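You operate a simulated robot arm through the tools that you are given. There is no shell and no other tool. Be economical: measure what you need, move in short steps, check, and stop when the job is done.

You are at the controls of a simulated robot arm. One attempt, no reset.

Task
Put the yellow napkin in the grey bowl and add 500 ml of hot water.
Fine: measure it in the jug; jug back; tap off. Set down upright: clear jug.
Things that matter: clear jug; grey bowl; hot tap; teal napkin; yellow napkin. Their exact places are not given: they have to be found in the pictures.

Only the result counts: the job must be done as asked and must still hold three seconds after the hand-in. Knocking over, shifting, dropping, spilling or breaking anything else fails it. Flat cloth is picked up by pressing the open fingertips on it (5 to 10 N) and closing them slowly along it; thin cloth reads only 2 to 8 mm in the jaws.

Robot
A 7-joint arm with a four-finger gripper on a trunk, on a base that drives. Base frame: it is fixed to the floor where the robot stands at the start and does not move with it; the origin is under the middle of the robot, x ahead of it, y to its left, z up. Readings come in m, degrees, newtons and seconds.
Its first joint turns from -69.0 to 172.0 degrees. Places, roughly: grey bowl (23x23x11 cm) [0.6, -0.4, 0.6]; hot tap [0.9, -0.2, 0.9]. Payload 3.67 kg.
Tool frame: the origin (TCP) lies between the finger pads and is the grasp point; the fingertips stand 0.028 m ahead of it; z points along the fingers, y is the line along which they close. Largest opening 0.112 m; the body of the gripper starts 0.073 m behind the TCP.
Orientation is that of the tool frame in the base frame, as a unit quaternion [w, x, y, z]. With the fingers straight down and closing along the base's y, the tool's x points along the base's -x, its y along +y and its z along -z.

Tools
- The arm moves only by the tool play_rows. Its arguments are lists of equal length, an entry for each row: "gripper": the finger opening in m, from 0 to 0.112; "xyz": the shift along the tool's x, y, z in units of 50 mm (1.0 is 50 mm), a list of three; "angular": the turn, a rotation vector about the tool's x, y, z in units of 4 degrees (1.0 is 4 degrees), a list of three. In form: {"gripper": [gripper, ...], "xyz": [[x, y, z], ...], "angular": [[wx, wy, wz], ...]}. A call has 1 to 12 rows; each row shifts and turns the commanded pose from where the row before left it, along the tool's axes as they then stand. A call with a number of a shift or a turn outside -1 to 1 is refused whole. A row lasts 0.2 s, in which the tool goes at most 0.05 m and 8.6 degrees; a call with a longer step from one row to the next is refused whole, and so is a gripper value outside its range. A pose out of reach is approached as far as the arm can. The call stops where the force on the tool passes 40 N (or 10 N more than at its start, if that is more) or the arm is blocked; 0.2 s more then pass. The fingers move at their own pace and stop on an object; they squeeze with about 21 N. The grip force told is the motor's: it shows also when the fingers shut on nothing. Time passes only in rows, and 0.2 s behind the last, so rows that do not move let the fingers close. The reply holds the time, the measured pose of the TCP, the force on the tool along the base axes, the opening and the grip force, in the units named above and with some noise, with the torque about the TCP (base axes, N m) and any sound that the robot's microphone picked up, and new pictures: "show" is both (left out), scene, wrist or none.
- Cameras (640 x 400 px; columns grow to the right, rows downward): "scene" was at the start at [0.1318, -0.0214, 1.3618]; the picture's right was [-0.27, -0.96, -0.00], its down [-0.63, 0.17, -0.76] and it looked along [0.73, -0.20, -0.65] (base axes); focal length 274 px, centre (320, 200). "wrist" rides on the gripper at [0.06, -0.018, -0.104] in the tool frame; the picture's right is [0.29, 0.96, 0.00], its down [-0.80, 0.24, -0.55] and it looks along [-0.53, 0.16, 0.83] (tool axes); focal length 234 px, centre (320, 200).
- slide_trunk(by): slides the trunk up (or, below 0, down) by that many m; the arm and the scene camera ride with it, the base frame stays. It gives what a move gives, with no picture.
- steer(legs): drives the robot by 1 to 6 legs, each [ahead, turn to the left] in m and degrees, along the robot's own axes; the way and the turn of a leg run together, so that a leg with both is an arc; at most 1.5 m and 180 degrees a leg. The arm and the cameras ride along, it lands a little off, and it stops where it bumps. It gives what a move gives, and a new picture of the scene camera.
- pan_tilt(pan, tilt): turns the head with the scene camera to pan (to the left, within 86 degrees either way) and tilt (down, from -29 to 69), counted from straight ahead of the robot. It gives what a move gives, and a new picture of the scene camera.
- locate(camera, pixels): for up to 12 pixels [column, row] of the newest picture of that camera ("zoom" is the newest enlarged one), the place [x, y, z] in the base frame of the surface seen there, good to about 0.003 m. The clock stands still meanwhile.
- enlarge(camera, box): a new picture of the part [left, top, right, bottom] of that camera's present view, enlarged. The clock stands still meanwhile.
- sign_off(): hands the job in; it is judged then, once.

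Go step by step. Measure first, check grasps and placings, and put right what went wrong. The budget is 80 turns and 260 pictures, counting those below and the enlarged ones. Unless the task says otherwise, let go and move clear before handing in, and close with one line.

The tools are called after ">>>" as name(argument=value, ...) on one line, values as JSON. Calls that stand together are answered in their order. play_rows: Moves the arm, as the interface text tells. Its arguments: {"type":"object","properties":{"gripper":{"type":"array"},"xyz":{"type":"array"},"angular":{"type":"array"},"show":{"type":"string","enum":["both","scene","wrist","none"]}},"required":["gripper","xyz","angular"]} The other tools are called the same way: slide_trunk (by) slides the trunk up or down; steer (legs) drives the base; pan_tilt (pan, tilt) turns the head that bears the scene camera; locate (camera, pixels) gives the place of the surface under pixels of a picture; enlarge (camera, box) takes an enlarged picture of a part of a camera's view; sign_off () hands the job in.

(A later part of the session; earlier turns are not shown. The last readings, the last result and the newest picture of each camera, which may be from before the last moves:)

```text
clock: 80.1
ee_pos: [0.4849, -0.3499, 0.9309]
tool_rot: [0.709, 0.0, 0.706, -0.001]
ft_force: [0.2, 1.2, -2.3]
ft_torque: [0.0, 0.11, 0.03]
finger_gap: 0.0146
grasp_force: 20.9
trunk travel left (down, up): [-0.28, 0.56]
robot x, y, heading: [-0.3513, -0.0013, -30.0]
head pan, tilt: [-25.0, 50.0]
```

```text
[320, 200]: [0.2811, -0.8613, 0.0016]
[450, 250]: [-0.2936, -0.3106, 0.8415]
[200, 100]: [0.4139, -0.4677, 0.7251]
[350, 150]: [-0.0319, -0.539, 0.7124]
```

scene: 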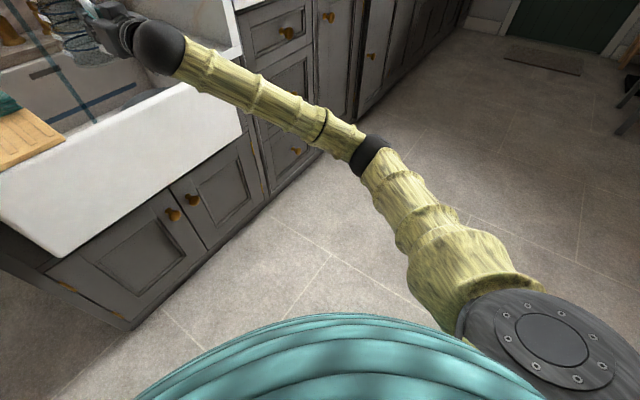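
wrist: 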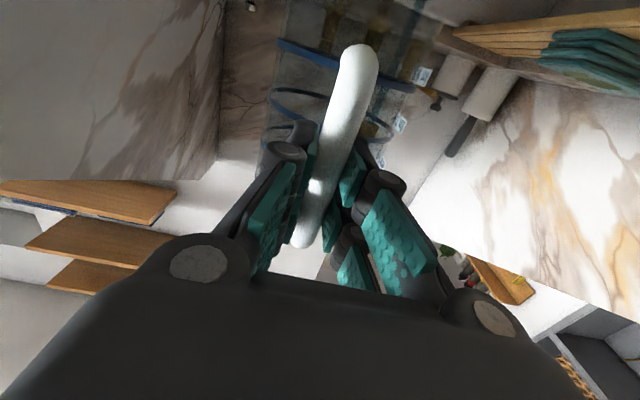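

The shoulder is on the robot's right side and the elbow has dropped. A hand aligned with the robot's heading works best, so I'll retreat, yaw the hand right 30°, then turn the base left 15° (heading −15°, hand −15°).

>>> play_rows(gripper=[0.0, 0.0, 0.0, 0.0, 0.0, 0.0, 0.0, 0.0, 0.0, 0.0, 0.0], xyz=[[0, 0, -0.4], [0, 0, -0.5], [-0.1, 0, -0.5], [0, 0, 0], [0, 0, 0], [0, 0, 0], [0, 0, 0], [0, 0, 0], [0, 0, 0], [0, 0, 0], [0, 0, 0]], angular=[[0.7, 0, 0], [0.8, 0, 0], [0.8, 0, 0], [0.8, 0, 0], [0.8, 0, 0], [0.8, 0, 0], [0.8, 0, 0], [0.8, 0, 0], [0.8, 0, 0], [0.4, 0, 0], [0, 0, 0]], show="none")

>>> pan_tilt(pan=5, tilt=25)

```text
clock: 82.5
ee_pos: [0.4836, -0.3493, 0.9316]
tool_rot: [0.708, 0.001, 0.706, -0.001]
ft_force: [-0.4, -0.7, -2.2]
ft_torque: [-0.02, 0.1, 0.03]
finger_gap: 0.0144
grasp_force: 20.9
out of reach, approached as far as the arm can: row 1, 2, 3, 4, 5, 6, 7, 8, 9
trunk travel left (down, up): [-0.28, 0.56]
robot x, y, heading: [-0.3474, -0.0013, -29.9]
head pan, tilt: [-25.0, 50.0]
```

```text
clock: 83.4
ee_pos: [0.4849, -0.35, 0.9304]
tool_rot: [0.708, 0.001, 0.706, -0.002]
ft_force: [0.5, 0.0, -1.7]
ft_torque: [-0.02, 0.13, -0.01]
finger_gap: 0.0147
grasp_force: 21.4
trunk travel left (down, up): [-0.28, 0.56]
robot x, y, heading: [-0.3478, -0.0016, -30.0]
head pan, tilt: [5.0, 25.0]
```

scene: 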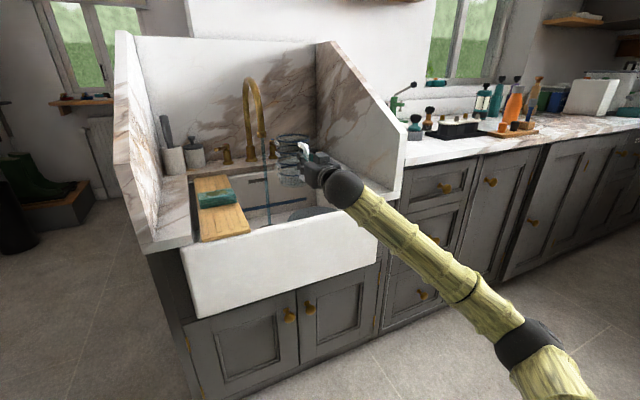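

The arm did not follow because the commanded pose was still unreachable. I'll bring the command back toward the region known to work (about (0.40,−0.40,0.95), yaw −30°).

>>> play_rows(gripper=[0.0, 0.0, 0.0, 0.0, 0.0, 0.0, 0.0], xyz=[[-0.2, -0.5, 0.06], [-0.2, -0.5, 0.06], [-0.2, -0.5, 0.06], [-0.2, -0.5, 0.06], [0, -0.5, 0.06], [0, 0, 0], [0, 0, 0]], angular=[[0, 0, 0], [0, 0, 0], [0, 0, 0], [0, 0, 0], [0, 0, 0], [0, 0, 0], [0, 0, 0]], show="scene")

```text
clock: 85.0
ee_pos: [0.4946, -0.4737, 0.9713]
tool_rot: [0.708, 0.01, 0.706, -0.011]
ft_force: [-0.4, -0.6, -1.3]
ft_torque: [0.03, 0.14, -0.02]
finger_gap: 0.0145
grasp_force: 20.7
trunk travel left (down, up): [-0.28, 0.56]
robot x, y, heading: [-0.3494, -0.0021, -30.2]
head pan, tilt: [5.0, 25.0]
```

scene: 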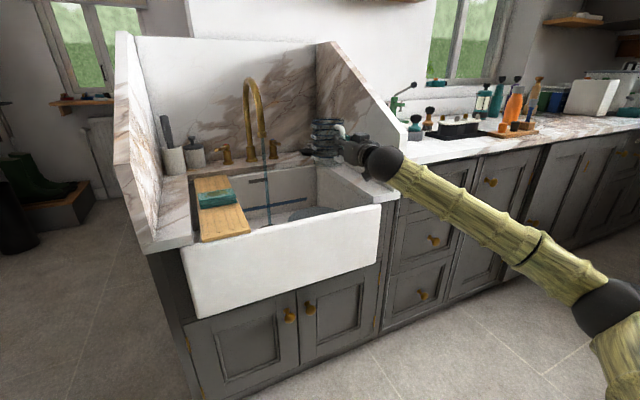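

The command follows again. Retreat 0.12 m, then yaw right 15° and see.

>>> play_rows(gripper=[0.0, 0.0, 0.0, 0.0, 0.0, 0.0, 0.0, 0.0, 0.0, 0.0, 0.0], xyz=[[0, 0, -0.5], [0, 0, -0.6], [0, 0, -0.6], [0, 0, -0.6], [0, 0, 0], [0, 0, 0], [0, 0, 0], [0, 0, 0], [0, 0, 0], [0, 0, 0], [0, 0, 0]], angular=[[0, 0, 0], [0, 0, 0], [0, 0, 0], [0, 0, 0], [0.8, 0, 0], [0.8, 0, 0], [0.8, 0, 0], [0.8, 0, 0], [0.8, 0, 0], [0.8, 0, 0], [0, 0, 0]], show="scene")

```text
clock: 87.4
ee_pos: [0.3704, -0.4974, 0.9715]
tool_rot: [0.697, 0.109, 0.701, -0.109]
ft_force: [-0.5, 0.2, -1.5]
ft_torque: [0.06, 0.12, 0.0]
finger_gap: 0.0148
grasp_force: 20.9
out of reach, approached as far as the arm can: row 8, 9, 10
trunk travel left (down, up): [-0.28, 0.56]
robot x, y, heading: [-0.3469, 0.002, -29.6]
head pan, tilt: [5.0, 25.0]
```

scene: 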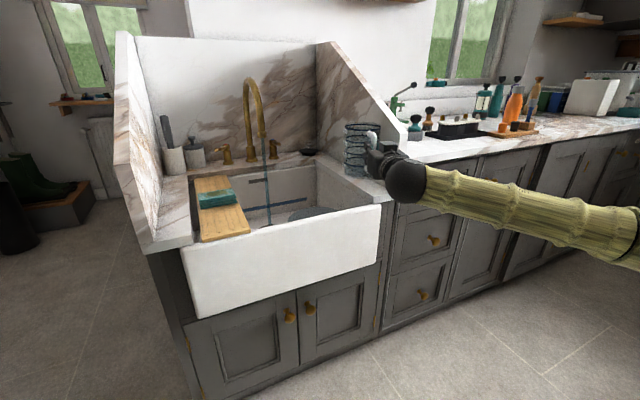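

Yaw is now −18°. Turn the base left 15°, putting jug and spout nearly straight ahead of the robot.

>>> steer(legs=[[0, 15]])

```text
clock: 88.7
ee_pos: [0.4752, -0.295, 0.972]
tool_rot: [0.705, 0.016, 0.709, -0.016]
ft_force: [-0.4, 0.0, -1.5]
ft_torque: [-0.01, 0.11, -0.02]
finger_gap: 0.0146
grasp_force: 21.0
trunk travel left (down, up): [-0.28, 0.56]
robot x, y, heading: [-0.3514, -0.0016, -14.8]
head pan, tilt: [5.0, 25.0]
```

scene: 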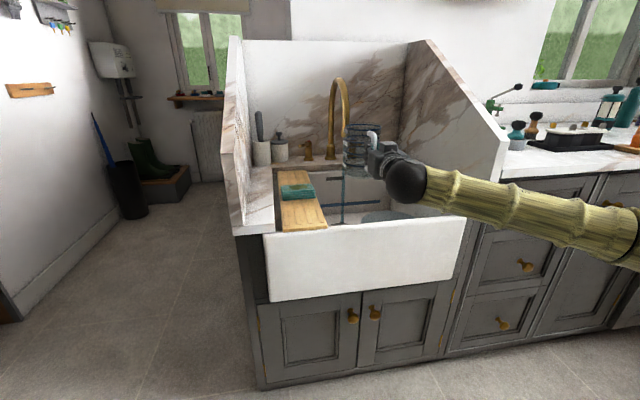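

Well lined up. Lower to z≈0.895 with a little forward, staying short of the stream.

>>> play_rows(gripper=[0.0, 0.0, 0.0, 0.0, 0.0, 0.0], xyz=[[0.2, 0, 0.2], [0.35, 0.05, 0.2], [0.35, 0.05, 0.2], [0.35, 0.05, 0.1], [0.3, 0.05, 0], [0, 0, 0]], angular=[[0, 0, 0], [0, 0, 0], [0, 0, 0], [0, 0, 0], [0, 0, 0], [0, 0, 0]], show="none")

>>> enlarge(camera="scene", box=[270, 80, 430, 230])

```text
clock: 90.1
ee_pos: [0.4792, -0.2981, 0.9675]
tool_rot: [0.703, 0.016, 0.711, -0.016]
ft_force: [-0.2, 0.5, -0.5]
ft_torque: [0.02, 0.11, -0.02]
finger_gap: 0.0145
grasp_force: 20.5
out of reach, approached as far as the arm can: row 1, 2, 3, 4, 5
trunk travel left (down, up): [-0.28, 0.56]
robot x, y, heading: [-0.3502, 0.0003, -14.9]
head pan, tilt: [5.0, 25.0]
```

```text
2.67 times, centred on (350, 155) of scene
```

zoom: 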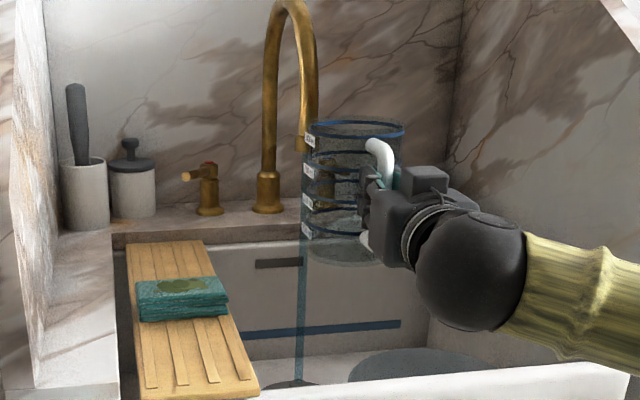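

The arm won't lower, but the trunk can: slide down 0.075 m. Then try moving ahead with the arm.

>>> slide_trunk(by=-0.075)

>>> play_rows(gripper=[0.0, 0.0, 0.0], xyz=[[0, 0.15, 0.3], [0, 0.15, 0.3], [0, 0, 0]], angular=[[0, 0, 0], [0, 0, 0], [0, 0, 0]], show="scene")

```text
clock: 91.2
ee_pos: [0.479, -0.2986, 0.8929]
tool_rot: [0.703, 0.015, 0.71, -0.016]
ft_force: [-0.1, -0.3, -1.6]
ft_torque: [-0.01, 0.08, 0.0]
finger_gap: 0.0146
grasp_force: 21.1
trunk travel left (down, up): [-0.205, 0.635]
robot x, y, heading: [-0.3536, -0.0018, -15.0]
head pan, tilt: [5.0, 25.0]
```

```text
clock: 92.0
ee_pos: [0.5093, -0.2836, 0.8927]
tool_rot: [0.701, 0.016, 0.713, -0.016]
ft_force: [0.0, -0.8, -2.4]
ft_torque: [-0.04, 0.13, -0.01]
finger_gap: 0.0145
grasp_force: 21.0
trunk travel left (down, up): [-0.205, 0.635]
robot x, y, heading: [-0.3533, 0.0009, -15.0]
head pan, tilt: [5.0, 25.0]
```

scene: 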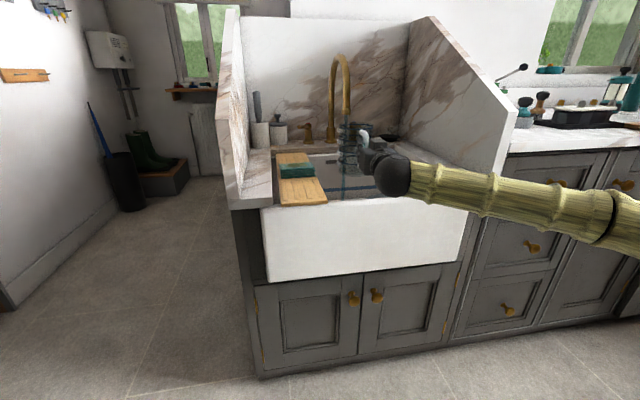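

Forward motion works. Now slide the jug under the stream (0.122 m ahead) and look right away.

>>> play_rows(gripper=[0.0, 0.0, 0.0, 0.0, 0.0], xyz=[[0, 0.03, 0.45], [0, 0.03, 0.5], [0, 0.03, 0.5], [0, 0.02, 0.5], [0, 0, 0.5]], angular=[[0, 0, 0], [0, 0, 0], [0, 0, 0], [0, 0, 0], [0, 0, 0]], show="scene")

>>> enlarge(camera="scene", box=[300, 80, 400, 200])

```text
clock: 93.2
ee_pos: [0.6297, -0.3153, 0.8923]
tool_rot: [0.702, 0.015, 0.712, -0.016]
ft_force: [0.2, 0.4, -1.1]
ft_torque: [-0.02, 0.17, -0.05]
finger_gap: 0.0146
grasp_force: 21.1
out of reach, approached as far as the arm can: row 1, 3
trunk travel left (down, up): [-0.205, 0.635]
robot x, y, heading: [-0.3481, -0.0004, -15.0]
head pan, tilt: [5.0, 25.0]
```

scene: 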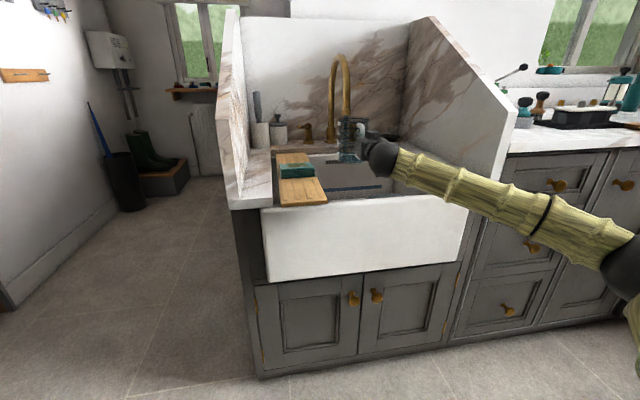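

```text
3.33 times, centred on (350, 140) of scene
```

zoom: 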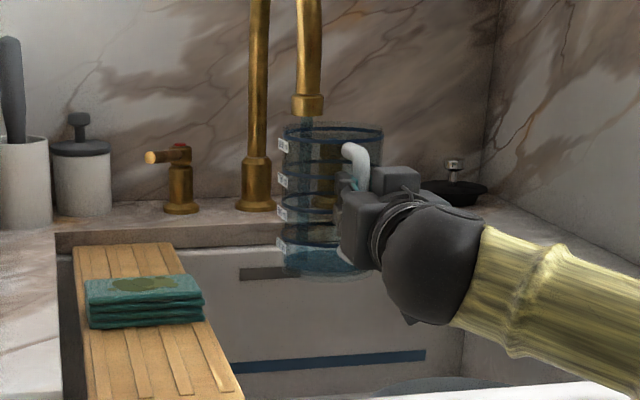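

Water is collecting in the jug (stream enters at its left part). Wait about one second and look again, nudging left a little.

>>> play_rows(gripper=[0.0, 0.0, 0.0, 0.0], xyz=[[0, 0.2, 0], [0, 0, 0], [0, 0, 0], [0, 0, 0]], angular=[[0, 0, 0], [0, 0, 0], [0, 0, 0], [0, 0, 0]], show="none")

>>> enlarge(camera="scene", box=[325, 105, 373, 170])

```text
clock: 94.2
ee_pos: [0.6285, -0.3133, 0.8923]
tool_rot: [0.702, 0.016, 0.712, -0.016]
ft_force: [-0.7, 0.2, -3.4]
ft_torque: [-0.02, 0.22, 0.0]
finger_gap: 0.0145
grasp_force: 20.9
out of reach, approached as far as the arm can: row 1
trunk travel left (down, up): [-0.205, 0.635]
robot x, y, heading: [-0.3465, -0.0018, -14.8]
head pan, tilt: [5.0, 25.0]
```

```text
6.15 times, centred on (349, 138) of scene
```

zoom: 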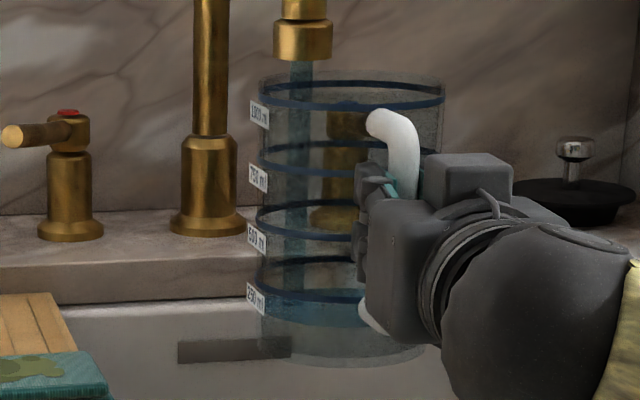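

The stream ends at the water surface near the 250 ring. Another 1 s, then check.

>>> play_rows(gripper=[0.0, 0.0, 0.0, 0.0], xyz=[[0, 0, 0], [0, 0, 0], [0, 0, 0], [0, 0, 0]], angular=[[0, 0, 0], [0, 0, 0], [0, 0, 0], [0, 0, 0]], show="none")

>>> enlarge(camera="scene", box=[325, 105, 373, 170])

>>> locate(camera="zoom", pixels=[[297, 300], [297, 285], [297, 270], [320, 300], [320, 280], [330, 260], [270, 300], [270, 330], [345, 320], [310, 340], [297, 255], [297, 240]])

```text
clock: 95.2
ee_pos: [0.6286, -0.3144, 0.8923]
tool_rot: [0.701, 0.015, 0.713, -0.015]
ft_force: [0.6, 0.1, -2.7]
ft_torque: [-0.01, 0.29, -0.01]
finger_gap: 0.0148
grasp_force: 21.6
trunk travel left (down, up): [-0.205, 0.635]
robot x, y, heading: [-0.3453, 0.0028, -14.8]
head pan, tilt: [5.0, 25.0]
```

```text
6.15 times, centred on (349, 138) of scene
```

zoom: 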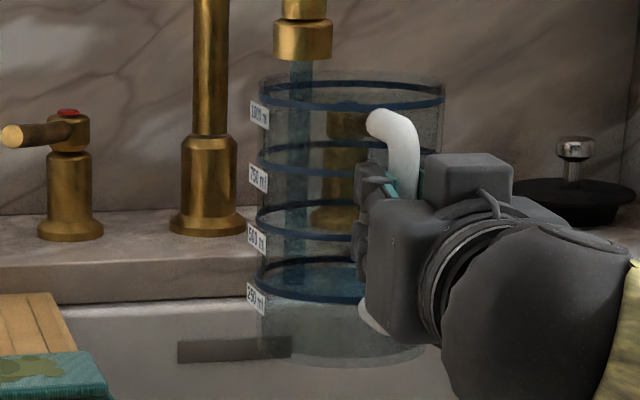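

```text
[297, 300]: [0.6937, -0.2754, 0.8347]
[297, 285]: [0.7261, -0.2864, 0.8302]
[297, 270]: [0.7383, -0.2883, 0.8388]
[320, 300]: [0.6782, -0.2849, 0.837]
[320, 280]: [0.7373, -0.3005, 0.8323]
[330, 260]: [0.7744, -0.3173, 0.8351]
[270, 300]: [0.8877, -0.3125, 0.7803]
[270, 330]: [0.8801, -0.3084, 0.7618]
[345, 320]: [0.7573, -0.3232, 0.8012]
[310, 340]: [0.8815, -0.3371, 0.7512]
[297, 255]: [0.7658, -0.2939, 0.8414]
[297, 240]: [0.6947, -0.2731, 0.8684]
```

Surface is at z≈0.834, right about the 250 ml ring. Flow ≈100 ml/s; wait 1.4 s and measure again.

>>> play_rows(gripper=[0.0, 0.0, 0.0, 0.0, 0.0, 0.0], xyz=[[0, 0, 0], [0, 0, 0], [0, 0, 0], [0, 0, 0], [0, 0, 0], [0, 0, 0]], angular=[[0, 0, 0], [0, 0, 0], [0, 0, 0], [0, 0, 0], [0, 0, 0], [0, 0, 0]], show="none")

>>> enlarge(camera="scene", box=[325, 105, 373, 170])

>>> locate(camera="zoom", pixels=[[297, 285], [297, 270], [320, 280], [320, 260], [330, 260], [330, 240], [297, 255], [310, 235], [340, 250], [310, 290], [345, 230], [280, 240]])

```text
clock: 96.6
ee_pos: [0.6287, -0.3146, 0.8915]
tool_rot: [0.702, 0.016, 0.712, -0.016]
ft_force: [0.3, 0.1, -5.2]
ft_torque: [-0.01, 0.39, 0.0]
finger_gap: 0.0148
grasp_force: 21.1
trunk travel left (down, up): [-0.205, 0.635]
robot x, y, heading: [-0.3469, 0.0021, -14.9]
head pan, tilt: [5.0, 25.0]
```

```text
6.15 times, centred on (349, 138) of scene
```

zoom: 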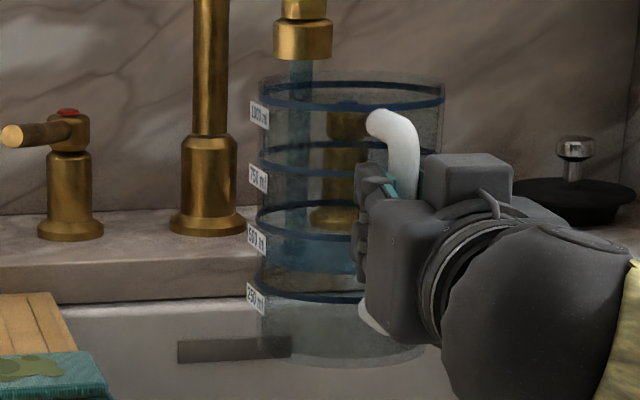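

```text
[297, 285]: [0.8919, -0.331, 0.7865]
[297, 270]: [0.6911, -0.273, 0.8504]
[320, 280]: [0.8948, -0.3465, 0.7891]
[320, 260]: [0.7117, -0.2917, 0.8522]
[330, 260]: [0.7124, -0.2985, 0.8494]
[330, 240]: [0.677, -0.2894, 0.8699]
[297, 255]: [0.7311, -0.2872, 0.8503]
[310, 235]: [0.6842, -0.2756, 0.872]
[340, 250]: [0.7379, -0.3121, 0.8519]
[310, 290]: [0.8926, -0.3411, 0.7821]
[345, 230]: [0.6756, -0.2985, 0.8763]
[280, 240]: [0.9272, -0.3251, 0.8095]
```

Surface z≈0.851 → ~362 ml (88 ml/s), 500 ring at z≈0.870. Wait 0.8 s more and re-measure.

>>> play_rows(gripper=[0.0, 0.0, 0.0], xyz=[[0, 0, 0], [0, 0, 0], [0, 0, 0]], angular=[[0, 0, 0], [0, 0, 0], [0, 0, 0]], show="none")

>>> enlarge(camera="scene", box=[325, 105, 373, 170])

>>> locate(camera="zoom", pixels=[[297, 255], [297, 248], [310, 245], [320, 250], [320, 225], [330, 225], [340, 225], [345, 250], [330, 250], [340, 245], [310, 225], [350, 220]])

```text
clock: 97.4
ee_pos: [0.6305, -0.3132, 0.8921]
tool_rot: [0.702, 0.016, 0.712, -0.016]
ft_force: [0.1, -0.1, -5.3]
ft_torque: [0.0, 0.42, 0.02]
finger_gap: 0.0148
grasp_force: 20.9
trunk travel left (down, up): [-0.205, 0.635]
robot x, y, heading: [-0.3473, 0.0004, -14.9]
head pan, tilt: [5.0, 25.0]
```

```text
6.15 times, centred on (349, 138) of scene
```

zoom: 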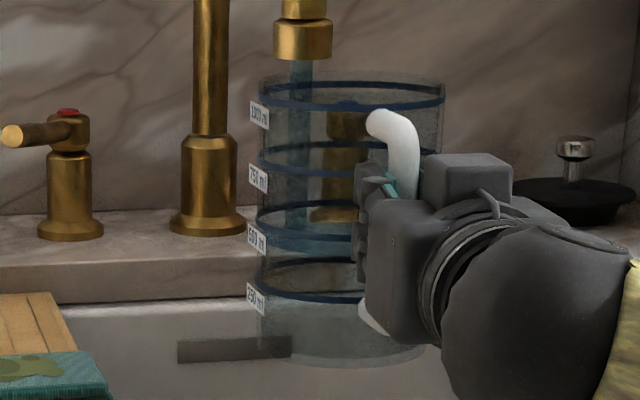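

```text
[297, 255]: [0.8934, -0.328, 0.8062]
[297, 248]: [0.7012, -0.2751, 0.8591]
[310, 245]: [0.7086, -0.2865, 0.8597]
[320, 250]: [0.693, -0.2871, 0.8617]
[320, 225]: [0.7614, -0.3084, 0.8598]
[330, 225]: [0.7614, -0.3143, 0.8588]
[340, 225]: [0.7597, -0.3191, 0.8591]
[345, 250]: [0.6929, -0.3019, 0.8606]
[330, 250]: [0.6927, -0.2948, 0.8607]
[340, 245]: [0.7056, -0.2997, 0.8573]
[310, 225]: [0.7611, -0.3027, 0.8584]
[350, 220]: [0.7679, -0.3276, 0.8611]
```

~426 ml now (surface 0.860). Wait 0.6 s more and then draw the jug back out of the stream.

>>> play_rows(gripper=[0.0, 0.0, 0.0, 0.0, 0.0, 0.0, 0.0, 0.0], xyz=[[0, 0, 0], [0, 0, 0], [0, 0, 0], [0, 0, -0.7], [0, 0, -0.7], [0, 0, -0.5], [0, 0, -0.2], [0, 0, 0]], angular=[[0, 0, 0], [0, 0, 0], [0, 0, 0], [0, 0, 0], [0, 0, 0], [0, 0, 0], [0, 0, 0], [0, 0, 0]], show="scene")

>>> enlarge(camera="scene", box=[310, 90, 406, 200])

```text
clock: 99.2
ee_pos: [0.5248, -0.3098, 0.893]
tool_rot: [0.703, 0.017, 0.711, -0.017]
ft_force: [-0.2, -0.6, -6.3]
ft_torque: [0.01, 0.52, 0.02]
finger_gap: 0.015
grasp_force: 21.6
trunk travel left (down, up): [-0.205, 0.635]
robot x, y, heading: [-0.3494, -0.0022, -15.0]
head pan, tilt: [5.0, 25.0]
```

scene: 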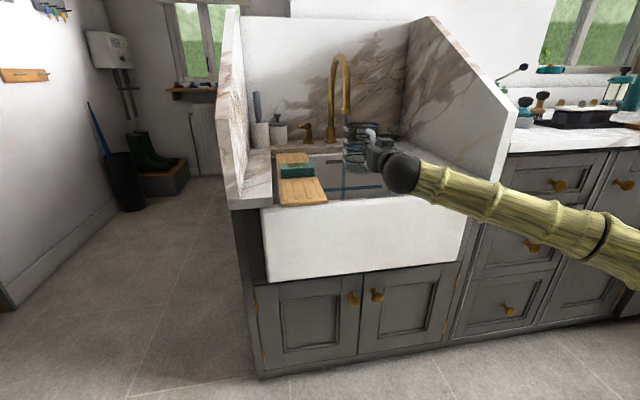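

```text
3.64 times, centred on (358, 145) of scene
```

zoom: 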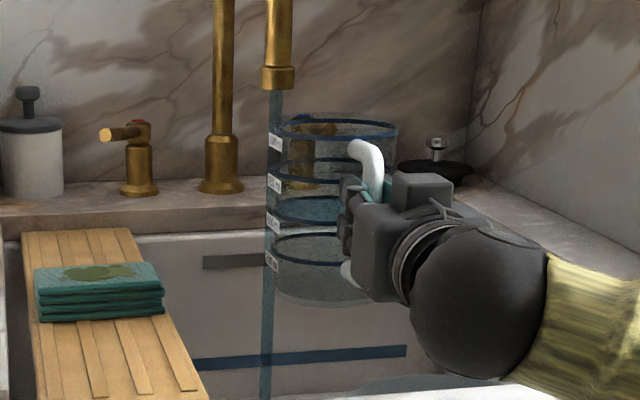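

Out of the stream. Measure the level against the 500 ring.

>>> enlarge(camera="scene", box=[335, 112, 383, 172])

>>> locate(camera="zoom", pixels=[[310, 210], [300, 205], [320, 205], [300, 220], [310, 195], [330, 195], [300, 195], [320, 220], [315, 224], [290, 215], [330, 210], [325, 199]])

```text
6.67 times, centred on (359, 142) of scene
```

zoom: 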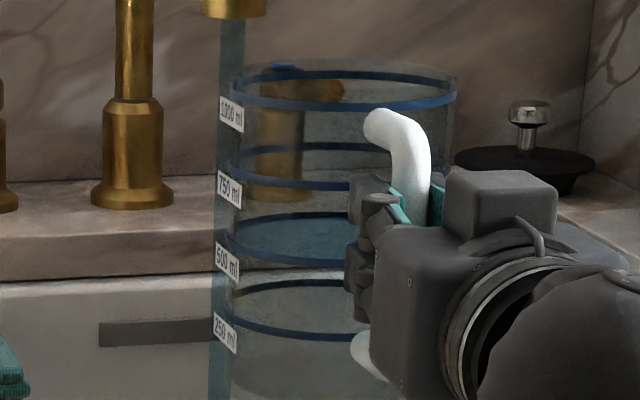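

```text
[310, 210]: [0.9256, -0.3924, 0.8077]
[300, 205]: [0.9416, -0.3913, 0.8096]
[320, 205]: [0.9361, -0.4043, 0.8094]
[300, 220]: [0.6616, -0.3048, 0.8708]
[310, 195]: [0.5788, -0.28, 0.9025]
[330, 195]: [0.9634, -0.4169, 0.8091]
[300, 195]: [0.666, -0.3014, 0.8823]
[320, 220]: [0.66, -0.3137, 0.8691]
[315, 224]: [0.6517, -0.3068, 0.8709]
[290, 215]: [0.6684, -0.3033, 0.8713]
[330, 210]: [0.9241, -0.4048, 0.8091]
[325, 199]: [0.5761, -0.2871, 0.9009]
```

Surface at z≈0.8705 – exactly on the 500 ring. Now position over the bowl: retreat ~31 mm and turn the base right 3° so the jug's right lip is over the bowl.

>>> play_rows(gripper=[0.0, 0.0, 0.0, 0.0], xyz=[[0, 0, -0.3], [0, 0, -0.32], [0, 0, 0], [0, 0, 0]], angular=[[0, 0, 0], [0, 0, 0], [0, 0, 0], [0, 0, 0]], show="none")

>>> steer(legs=[[0, -3]])

```text
clock: 100.2
ee_pos: [0.4945, -0.3085, 0.8949]
tool_rot: [0.703, 0.015, 0.711, -0.015]
ft_force: [0.0, -0.1, -7.2]
ft_torque: [-0.03, 0.51, 0.02]
finger_gap: 0.0148
grasp_force: 21.0
trunk travel left (down, up): [-0.205, 0.635]
robot x, y, heading: [-0.3479, 0.0024, -15.1]
head pan, tilt: [5.0, 25.0]
```

```text
clock: 101.0
ee_pos: [0.4771, -0.3527, 0.8938]
tool_rot: [0.703, 0.035, 0.71, -0.035]
ft_force: [-0.1, 0.0, -6.4]
ft_torque: [0.01, 0.47, -0.02]
finger_gap: 0.0149
grasp_force: 20.5
trunk travel left (down, up): [-0.205, 0.635]
robot x, y, heading: [-0.3482, 0.0017, -18.1]
head pan, tilt: [5.0, 25.0]
```

scene: 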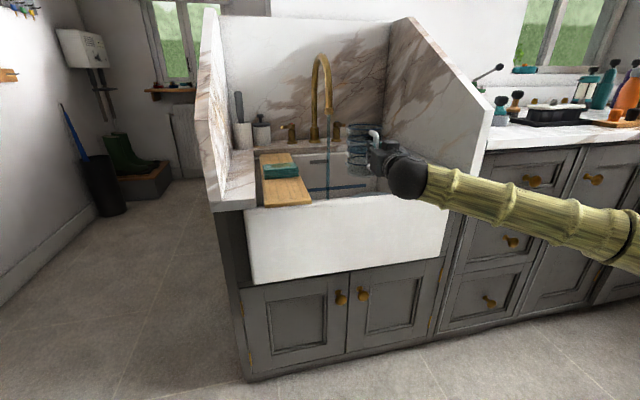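

Jug centre ≈(0.570,−0.354), lip side toward the bowl. Begin rolling about the tool axis: 40° first (no pouring yet) to check feasibility.

>>> play_rows(gripper=[0.0, 0.0, 0.0, 0.0, 0.0, 0.0, 0.0, 0.0, 0.0, 0.0, 0.0], xyz=[[0, 0, 0], [0, 0, 0], [0, 0, 0], [0, 0, 0], [0, 0, 0], [0, 0, 0], [0, 0, 0], [0, 0, 0], [0, 0, 0], [0, 0, 0], [0, 0, 0]], angular=[[0, 0, 1], [0, 0, 1], [0, 0, 1], [0, 0, 1], [0, 0, 1], [0, 0, 1], [0, 0, 1], [0, 0, 1], [0, 0, 1], [0, 0, 1], [0, 0, 0]], show="scene")

>>> enlarge(camera="scene", box=[300, 90, 430, 210])

```text
clock: 103.4
ee_pos: [0.4774, -0.3525, 0.8936]
tool_rot: [0.672, 0.276, 0.655, 0.208]
ft_force: [0.2, 0.2, -7.3]
ft_torque: [0.17, 0.17, 0.03]
finger_gap: 0.0151
grasp_force: 21.1
trunk travel left (down, up): [-0.205, 0.635]
robot x, y, heading: [-0.3482, 0.0014, -18.0]
head pan, tilt: [5.0, 25.0]
```

scene: 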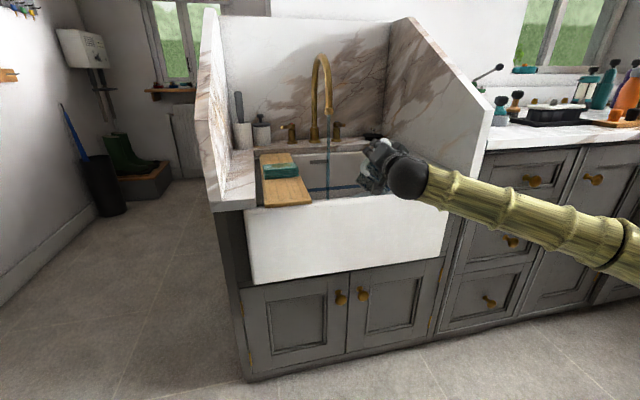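

```text
3.33 times, centred on (365, 150) of scene
```

zoom: 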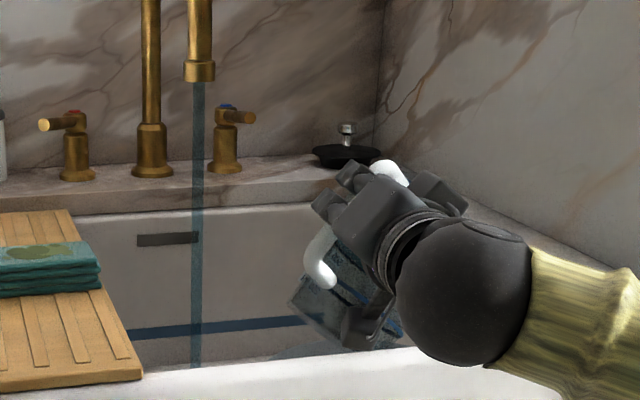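

The torque about y dropped (0.47→0.17), so the jug may have shifted in the grip. Check with the wrist camera before pouring.

>>> play_rows(gripper=[0.0], xyz=[[0, 0, 0]], angular=[[0, 0, 0]], show="wrist")

>>> enlarge(camera="scene", box=[350, 125, 410, 200])

```text
clock: 103.8
ee_pos: [0.4766, -0.3526, 0.8936]
tool_rot: [0.671, 0.276, 0.656, 0.207]
ft_force: [0.4, -0.8, -7.3]
ft_torque: [0.22, 0.19, 0.01]
finger_gap: 0.0149
grasp_force: 20.9
trunk travel left (down, up): [-0.205, 0.635]
robot x, y, heading: [-0.3486, 0.0009, -18.0]
head pan, tilt: [5.0, 25.0]
```

wrist: 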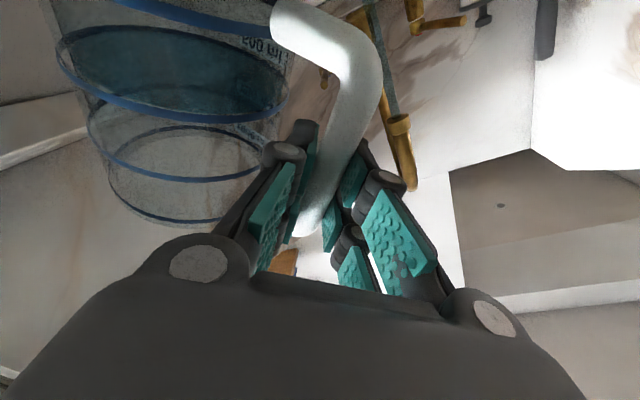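

```text
5.33 times, centred on (380, 162) of scene
```

zoom: 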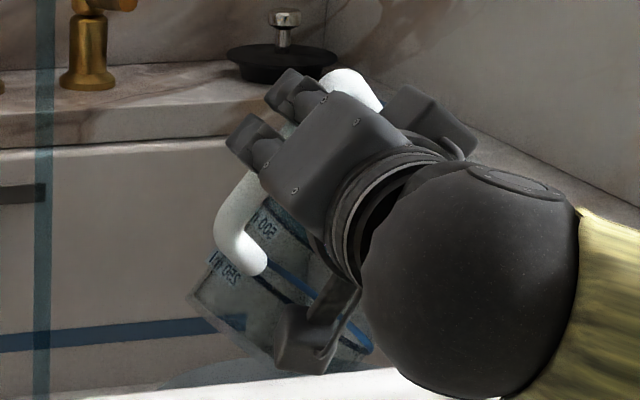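

The jug swivelled about its round handle bar and now hangs below the hand (a natural pouring attitude); no weight was lost (−7.3 N). I'll shift the hand ~75 mm ahead and ~25 mm left so that the lip is over the bowl centre.

>>> play_rows(gripper=[0.0, 0.0, 0.0, 0.0, 0.0, 0.0], xyz=[[0.08, 0.1, 0.29], [0.08, 0.1, 0.29], [0.08, 0.1, 0.29], [0.08, 0.1, 0.29], [0.09, 0.09, 0.28], [0, 0, 0]], angular=[[0, 0, 0], [0, 0, 0], [0, 0, 0], [0, 0, 0], [0, 0, 0], [0, 0, 0]], show="both")

>>> enlarge(camera="scene", box=[330, 110, 410, 210])

```text
clock: 105.2
ee_pos: [0.5502, -0.3419, 0.8962]
tool_rot: [0.67, 0.276, 0.657, 0.208]
ft_force: [0.4, -0.1, -6.6]
ft_torque: [0.15, 0.15, -0.02]
finger_gap: 0.015
grasp_force: 20.9
out of reach, approached as far as the arm can: row 3, 5
trunk travel left (down, up): [-0.205, 0.635]
robot x, y, heading: [-0.3489, 0.0012, -18.3]
head pan, tilt: [5.0, 25.0]
```

scene: 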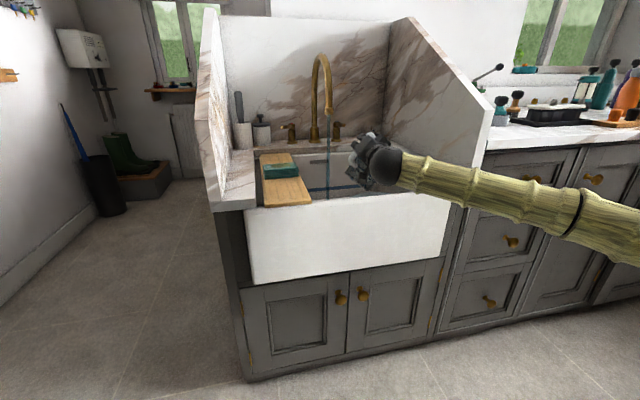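
wrist: 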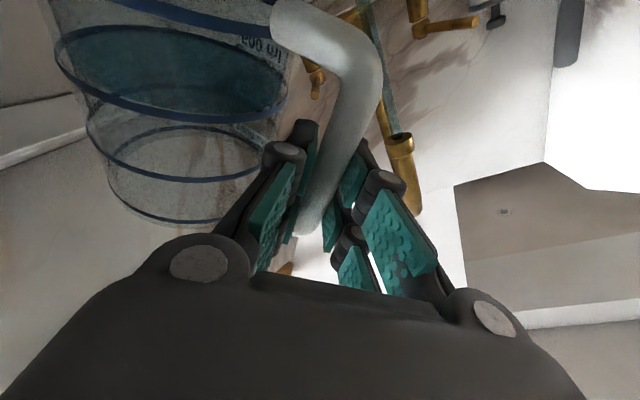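

```text
4.00 times, centred on (370, 160) of scene
```

zoom: 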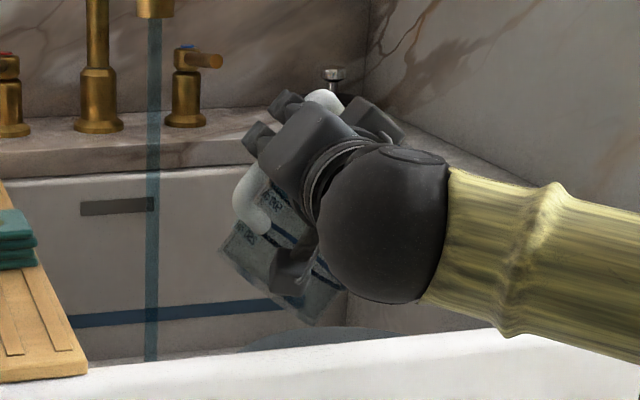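

Locate points of the jug (wrist picture) to know its true position before pouring.

>>> locate(camera="wrist", pixels=[[165, 118], [60, 70], [280, 95], [180, 178], [90, 140], [255, 170], [160, 222], [200, 13], [255, 40], [340, 100], [150, 60]])

```text
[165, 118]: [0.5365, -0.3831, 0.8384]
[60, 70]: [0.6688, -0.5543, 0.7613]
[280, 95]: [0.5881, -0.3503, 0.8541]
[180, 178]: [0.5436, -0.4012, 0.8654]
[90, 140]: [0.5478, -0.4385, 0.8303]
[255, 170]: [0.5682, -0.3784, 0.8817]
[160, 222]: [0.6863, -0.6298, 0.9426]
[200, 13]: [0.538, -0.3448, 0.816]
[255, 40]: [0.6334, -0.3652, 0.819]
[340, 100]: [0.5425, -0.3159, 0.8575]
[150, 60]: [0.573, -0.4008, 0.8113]
```

The rim's lowest lip is near (0.607,−0.472,0.84), over the bowl (centre (0.572,−0.428)). Roll further slowly to start pouring.

>>> play_rows(gripper=[0.0, 0.0, 0.0, 0.0, 0.0, 0.0, 0.0, 0.0, 0.0, 0.0, 0.0], xyz=[[0, 0, 0], [0, 0, 0], [0, 0, 0], [0, 0, 0], [0, 0, 0], [0, 0, 0], [0, 0, 0], [0, 0, 0], [0, 0, 0], [0, 0, 0], [0, 0, 0]], angular=[[0, 0, 0.8], [0, 0, 0.8], [0, 0, 0.8], [0, 0, 0.5], [0, 0, 0.5], [0, 0, 0.5], [0, 0, 0.5], [0, 0, 0.5], [0, 0, 0], [0, 0, 0], [0, 0, 0]], show="both")

>>> enlarge(camera="scene", box=[330, 110, 410, 210])

```text
clock: 107.6
ee_pos: [0.5497, -0.3421, 0.8946]
tool_rot: [0.626, 0.385, 0.6, 0.318]
ft_force: [-0.6, -0.6, -6.0]
ft_torque: [0.03, 0.19, 0.0]
finger_gap: 0.0149
grasp_force: 20.8
trunk travel left (down, up): [-0.205, 0.635]
robot x, y, heading: [-0.3484, -0.0017, -18.3]
head pan, tilt: [5.0, 25.0]
```

scene: 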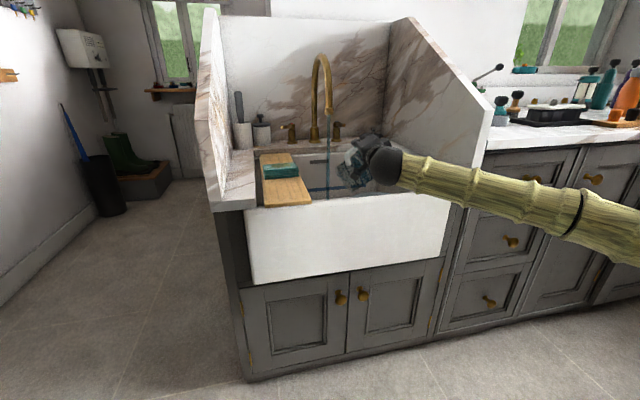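
wrist: 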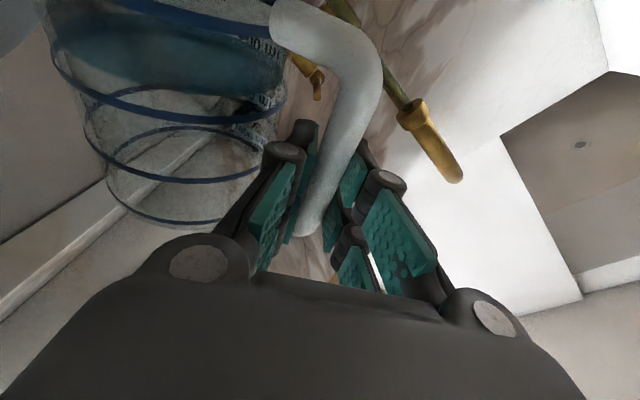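

```text
4.00 times, centred on (370, 160) of scene
```

zoom: 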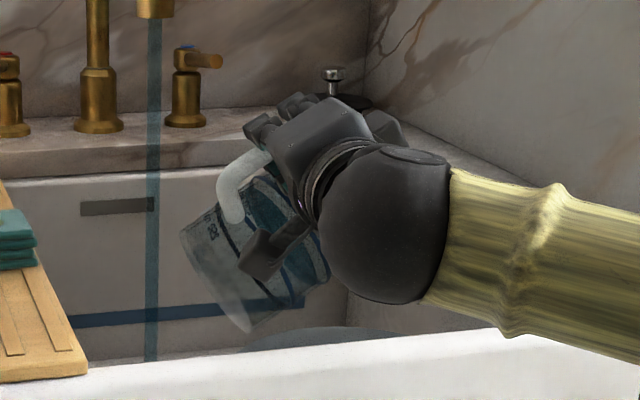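

Around 62° now, pouring is about to start. Continue slowly by 20°.

>>> play_rows(gripper=[0.0, 0.0, 0.0, 0.0, 0.0, 0.0, 0.0, 0.0, 0.0, 0.0, 0.0, 0.0], xyz=[[0, 0, 0], [0, 0, 0], [0, 0, 0], [0, 0, 0], [0, 0, 0], [0, 0, 0], [0, 0, 0], [0, 0, 0], [0, 0, 0], [0, 0, 0], [0, 0, 0], [0, 0, 0]], angular=[[0, 0, 0.5], [0, 0, 0.5], [0, 0, 0.5], [0, 0, 0.5], [0, 0, 0.4], [0, 0, 0.4], [0, 0, 0.4], [0, 0, 0.4], [0, 0, 0.4], [0, 0, 0.4], [0, 0, 0], [0, 0, 0]], show="wrist")

>>> enlarge(camera="scene", box=[330, 110, 410, 210])

```text
clock: 110.2
ee_pos: [0.5489, -0.3412, 0.8963]
tool_rot: [0.569, 0.471, 0.535, 0.41]
ft_force: [-0.6, -0.1, -3.0]
ft_torque: [-0.04, 0.1, -0.03]
finger_gap: 0.0147
grasp_force: 21.2
trunk travel left (down, up): [-0.205, 0.635]
robot x, y, heading: [-0.3469, 0.0005, -17.8]
head pan, tilt: [5.0, 25.0]
```

wrist: 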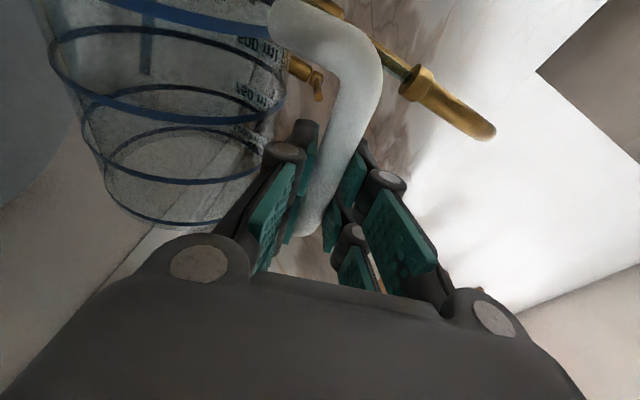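

```text
4.00 times, centred on (370, 160) of scene
```

zoom: 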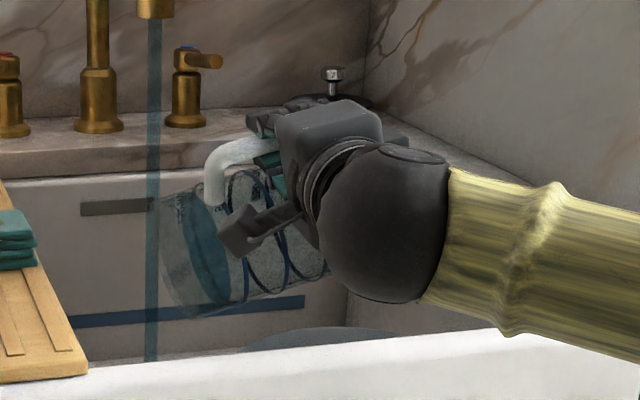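

About two-thirds has poured (force −3 N). Continue tilting by 25°.

>>> play_rows(gripper=[0.0, 0.0, 0.0, 0.0, 0.0, 0.0, 0.0, 0.0, 0.0, 0.0, 0.0, 0.0], xyz=[[0, 0, 0], [0, 0, 0], [0, 0, 0], [0, 0, 0], [0, 0, 0], [0, 0, 0], [0, 0, 0], [0, 0, 0], [0, 0, 0], [0, 0, 0], [0, 0, 0], [0, 0, 0]], angular=[[0, 0, 0.4], [0, 0, 0.5], [0, 0, 0.5], [0, 0, 0.6], [0, 0, 0.6], [0, 0, 0.7], [0, 0, 0.7], [0, 0, 0.7], [0, 0, 0.7], [0, 0, 0.7], [0, 0, 0], [0, 0, 0]], show="wrist")

>>> enlarge(camera="scene", box=[330, 110, 410, 210])

```text
clock: 112.8
ee_pos: [0.5498, -0.3429, 0.8965]
tool_rot: [0.469, 0.574, 0.423, 0.521]
ft_force: [0.0, 0.0, -1.2]
ft_torque: [-0.06, 0.07, 0.02]
finger_gap: 0.0147
grasp_force: 20.7
trunk travel left (down, up): [-0.205, 0.635]
robot x, y, heading: [-0.3472, -0.0013, -17.8]
head pan, tilt: [5.0, 25.0]
```

wrist: 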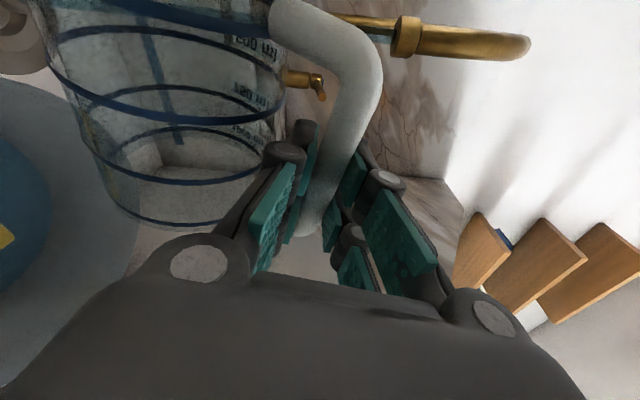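

```text
4.00 times, centred on (370, 160) of scene
```

zoom: 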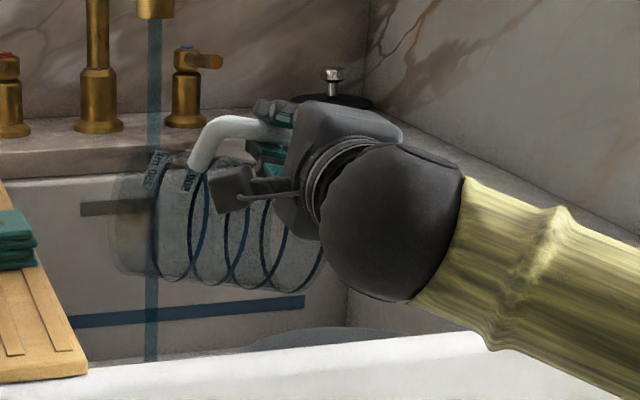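

Nearly empty (−1.2 N), and the wrist view shows blue water in the bowl at left. Tilt 12° more and hold for the last drops.

>>> play_rows(gripper=[0.0, 0.0, 0.0, 0.0, 0.0, 0.0, 0.0, 0.0, 0.0, 0.0, 0.0, 0.0], xyz=[[0, 0, 0], [0, 0, 0], [0, 0, 0], [0, 0, 0], [0, 0, 0], [0, 0, 0], [0, 0, 0], [0, 0, 0], [0, 0, 0], [0, 0, 0], [0, 0, 0], [0, 0, 0]], angular=[[0, 0, 0.7], [0, 0, 0.7], [0, 0, 0.7], [0, 0, 0.7], [0, 0, 0.5], [0, 0, 0], [0, 0, 0], [0, 0, 0], [0, 0, 0], [0, 0, 0], [0, 0, 0], [0, 0, 0]], show="wrist")

>>> locate(camera="wrist", pixels=[[20, 200], [10, 180], [20, 260], [5, 250], [40, 240], [100, 200], [130, 230]])

```text
clock: 115.4
ee_pos: [0.5495, -0.3459, 0.9026]
tool_rot: [0.404, 0.618, 0.357, 0.571]
ft_force: [0.6, 0.4, -1.4]
ft_torque: [-0.07, 0.02, 0.0]
finger_gap: 0.0146
grasp_force: 20.3
out of reach, approached as far as the arm can: row 4
trunk travel left (down, up): [-0.205, 0.635]
robot x, y, heading: [-0.3467, 0.0006, -18.0]
head pan, tilt: [5.0, 25.0]
```

wrist: 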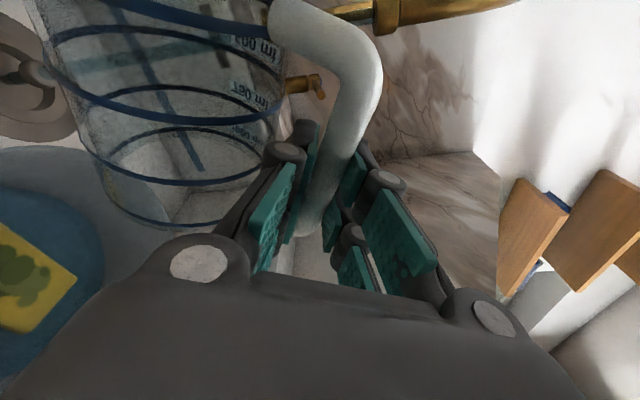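

```text
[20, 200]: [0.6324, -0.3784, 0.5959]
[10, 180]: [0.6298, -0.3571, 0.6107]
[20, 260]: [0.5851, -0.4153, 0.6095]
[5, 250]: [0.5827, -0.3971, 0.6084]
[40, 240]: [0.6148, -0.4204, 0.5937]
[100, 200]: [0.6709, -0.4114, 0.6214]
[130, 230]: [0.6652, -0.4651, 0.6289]
```

The jug is empty; the napkin sits in water in the bowl. Roll back upright (−115°) in steps.

>>> play_rows(gripper=[0.0, 0.0, 0.0, 0.0, 0.0, 0.0, 0.0, 0.0, 0.0, 0.0, 0.0, 0.0], xyz=[[0, 0, 0], [0, 0, 0], [0, 0, 0], [0, 0, 0], [0, 0, 0], [0, 0, 0], [0, 0, 0], [0, 0, 0], [0, 0, 0], [0, 0, 0], [0, 0, 0], [0, 0, 0]], angular=[[0, 0, -1], [0, 0, -1], [0, 0, -1], [0, 0, -1], [0, 0, -1], [0, 0, -1], [0, 0, -1], [0, 0, -1], [0, 0, -1], [0, 0, -1], [0, 0, -1], [0, 0, -1]], show="none")

>>> play_rows(gripper=[0.0, 0.0, 0.0, 0.0, 0.0, 0.0, 0.0, 0.0, 0.0, 0.0, 0.0, 0.0], xyz=[[0, 0, 0], [0, 0, 0], [0, 0, 0], [0, 0, 0], [0, 0, 0], [0, 0, 0], [0, 0, 0], [0, 0, 0], [0, 0, 0], [0, 0, 0], [0, 0, 0], [0, 0, 0]], angular=[[0, 0, -1], [0, 0, -1], [0, 0, -1], [0, 0, -1], [0, 0, -1], [0, 0, -1], [0, 0, -1], [0, 0, -1], [0, 0, -1], [0, 0, -1], [0, 0, -1], [0, 0, -1]], show="none")

>>> play_rows(gripper=[0.0, 0.0, 0.0, 0.0, 0.0, 0.0], xyz=[[0, 0, 0], [0, 0, 0], [0, 0, 0], [0, 0, 0], [0, 0, 0], [0, 0, 0]], angular=[[0, 0, -1], [0, 0, -1], [0, 0, -1], [0, 0, -1], [0, 0, -0.7], [0, 0, 0]], show="both")

>>> enlarge(camera="scene", box=[320, 90, 430, 210])

```text
clock: 118.0
ee_pos: [0.5496, -0.3441, 0.9002]
tool_rot: [0.607, 0.419, 0.574, 0.357]
ft_force: [0.2, 0.2, -1.9]
ft_torque: [-0.03, 0.02, 0.02]
finger_gap: 0.0147
grasp_force: 21.3
trunk travel left (down, up): [-0.205, 0.635]
robot x, y, heading: [-0.3494, -0.0029, -17.9]
head pan, tilt: [5.0, 25.0]
```

```text
clock: 120.6
ee_pos: [0.5493, -0.3445, 0.9006]
tool_rot: [0.699, 0.149, 0.695, 0.08]
ft_force: [0.5, 0.5, -1.7]
ft_torque: [0.08, 0.0, -0.02]
finger_gap: 0.0149
grasp_force: 21.0
trunk travel left (down, up): [-0.205, 0.635]
robot x, y, heading: [-0.3473, -0.0025, -18.1]
head pan, tilt: [5.0, 25.0]
```

```text
clock: 122.0
ee_pos: [0.5498, -0.345, 0.9006]
tool_rot: [0.702, 0.035, 0.711, -0.035]
ft_force: [-0.2, 0.3, -1.5]
ft_torque: [0.12, 0.0, 0.01]
finger_gap: 0.0148
grasp_force: 21.5
trunk travel left (down, up): [-0.205, 0.635]
robot x, y, heading: [-0.3493, 0.0014, -17.9]
head pan, tilt: [5.0, 25.0]
```

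scene: 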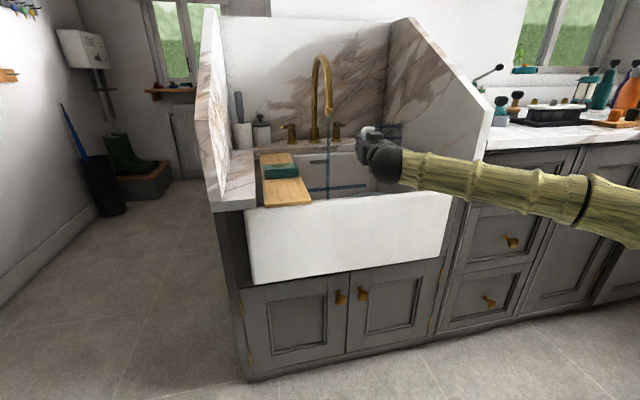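
wrist: 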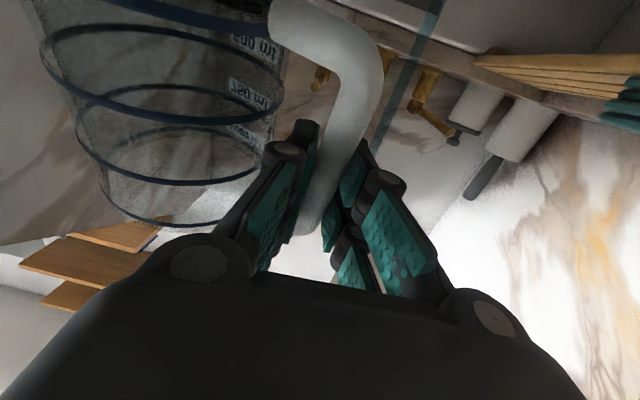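

```text
3.33 times, centred on (375, 150) of scene
```

zoom: 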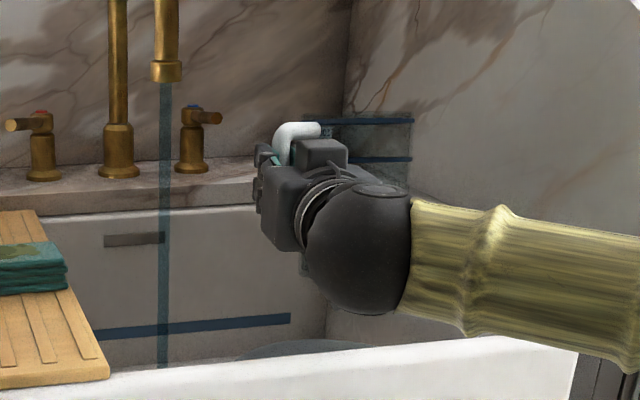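

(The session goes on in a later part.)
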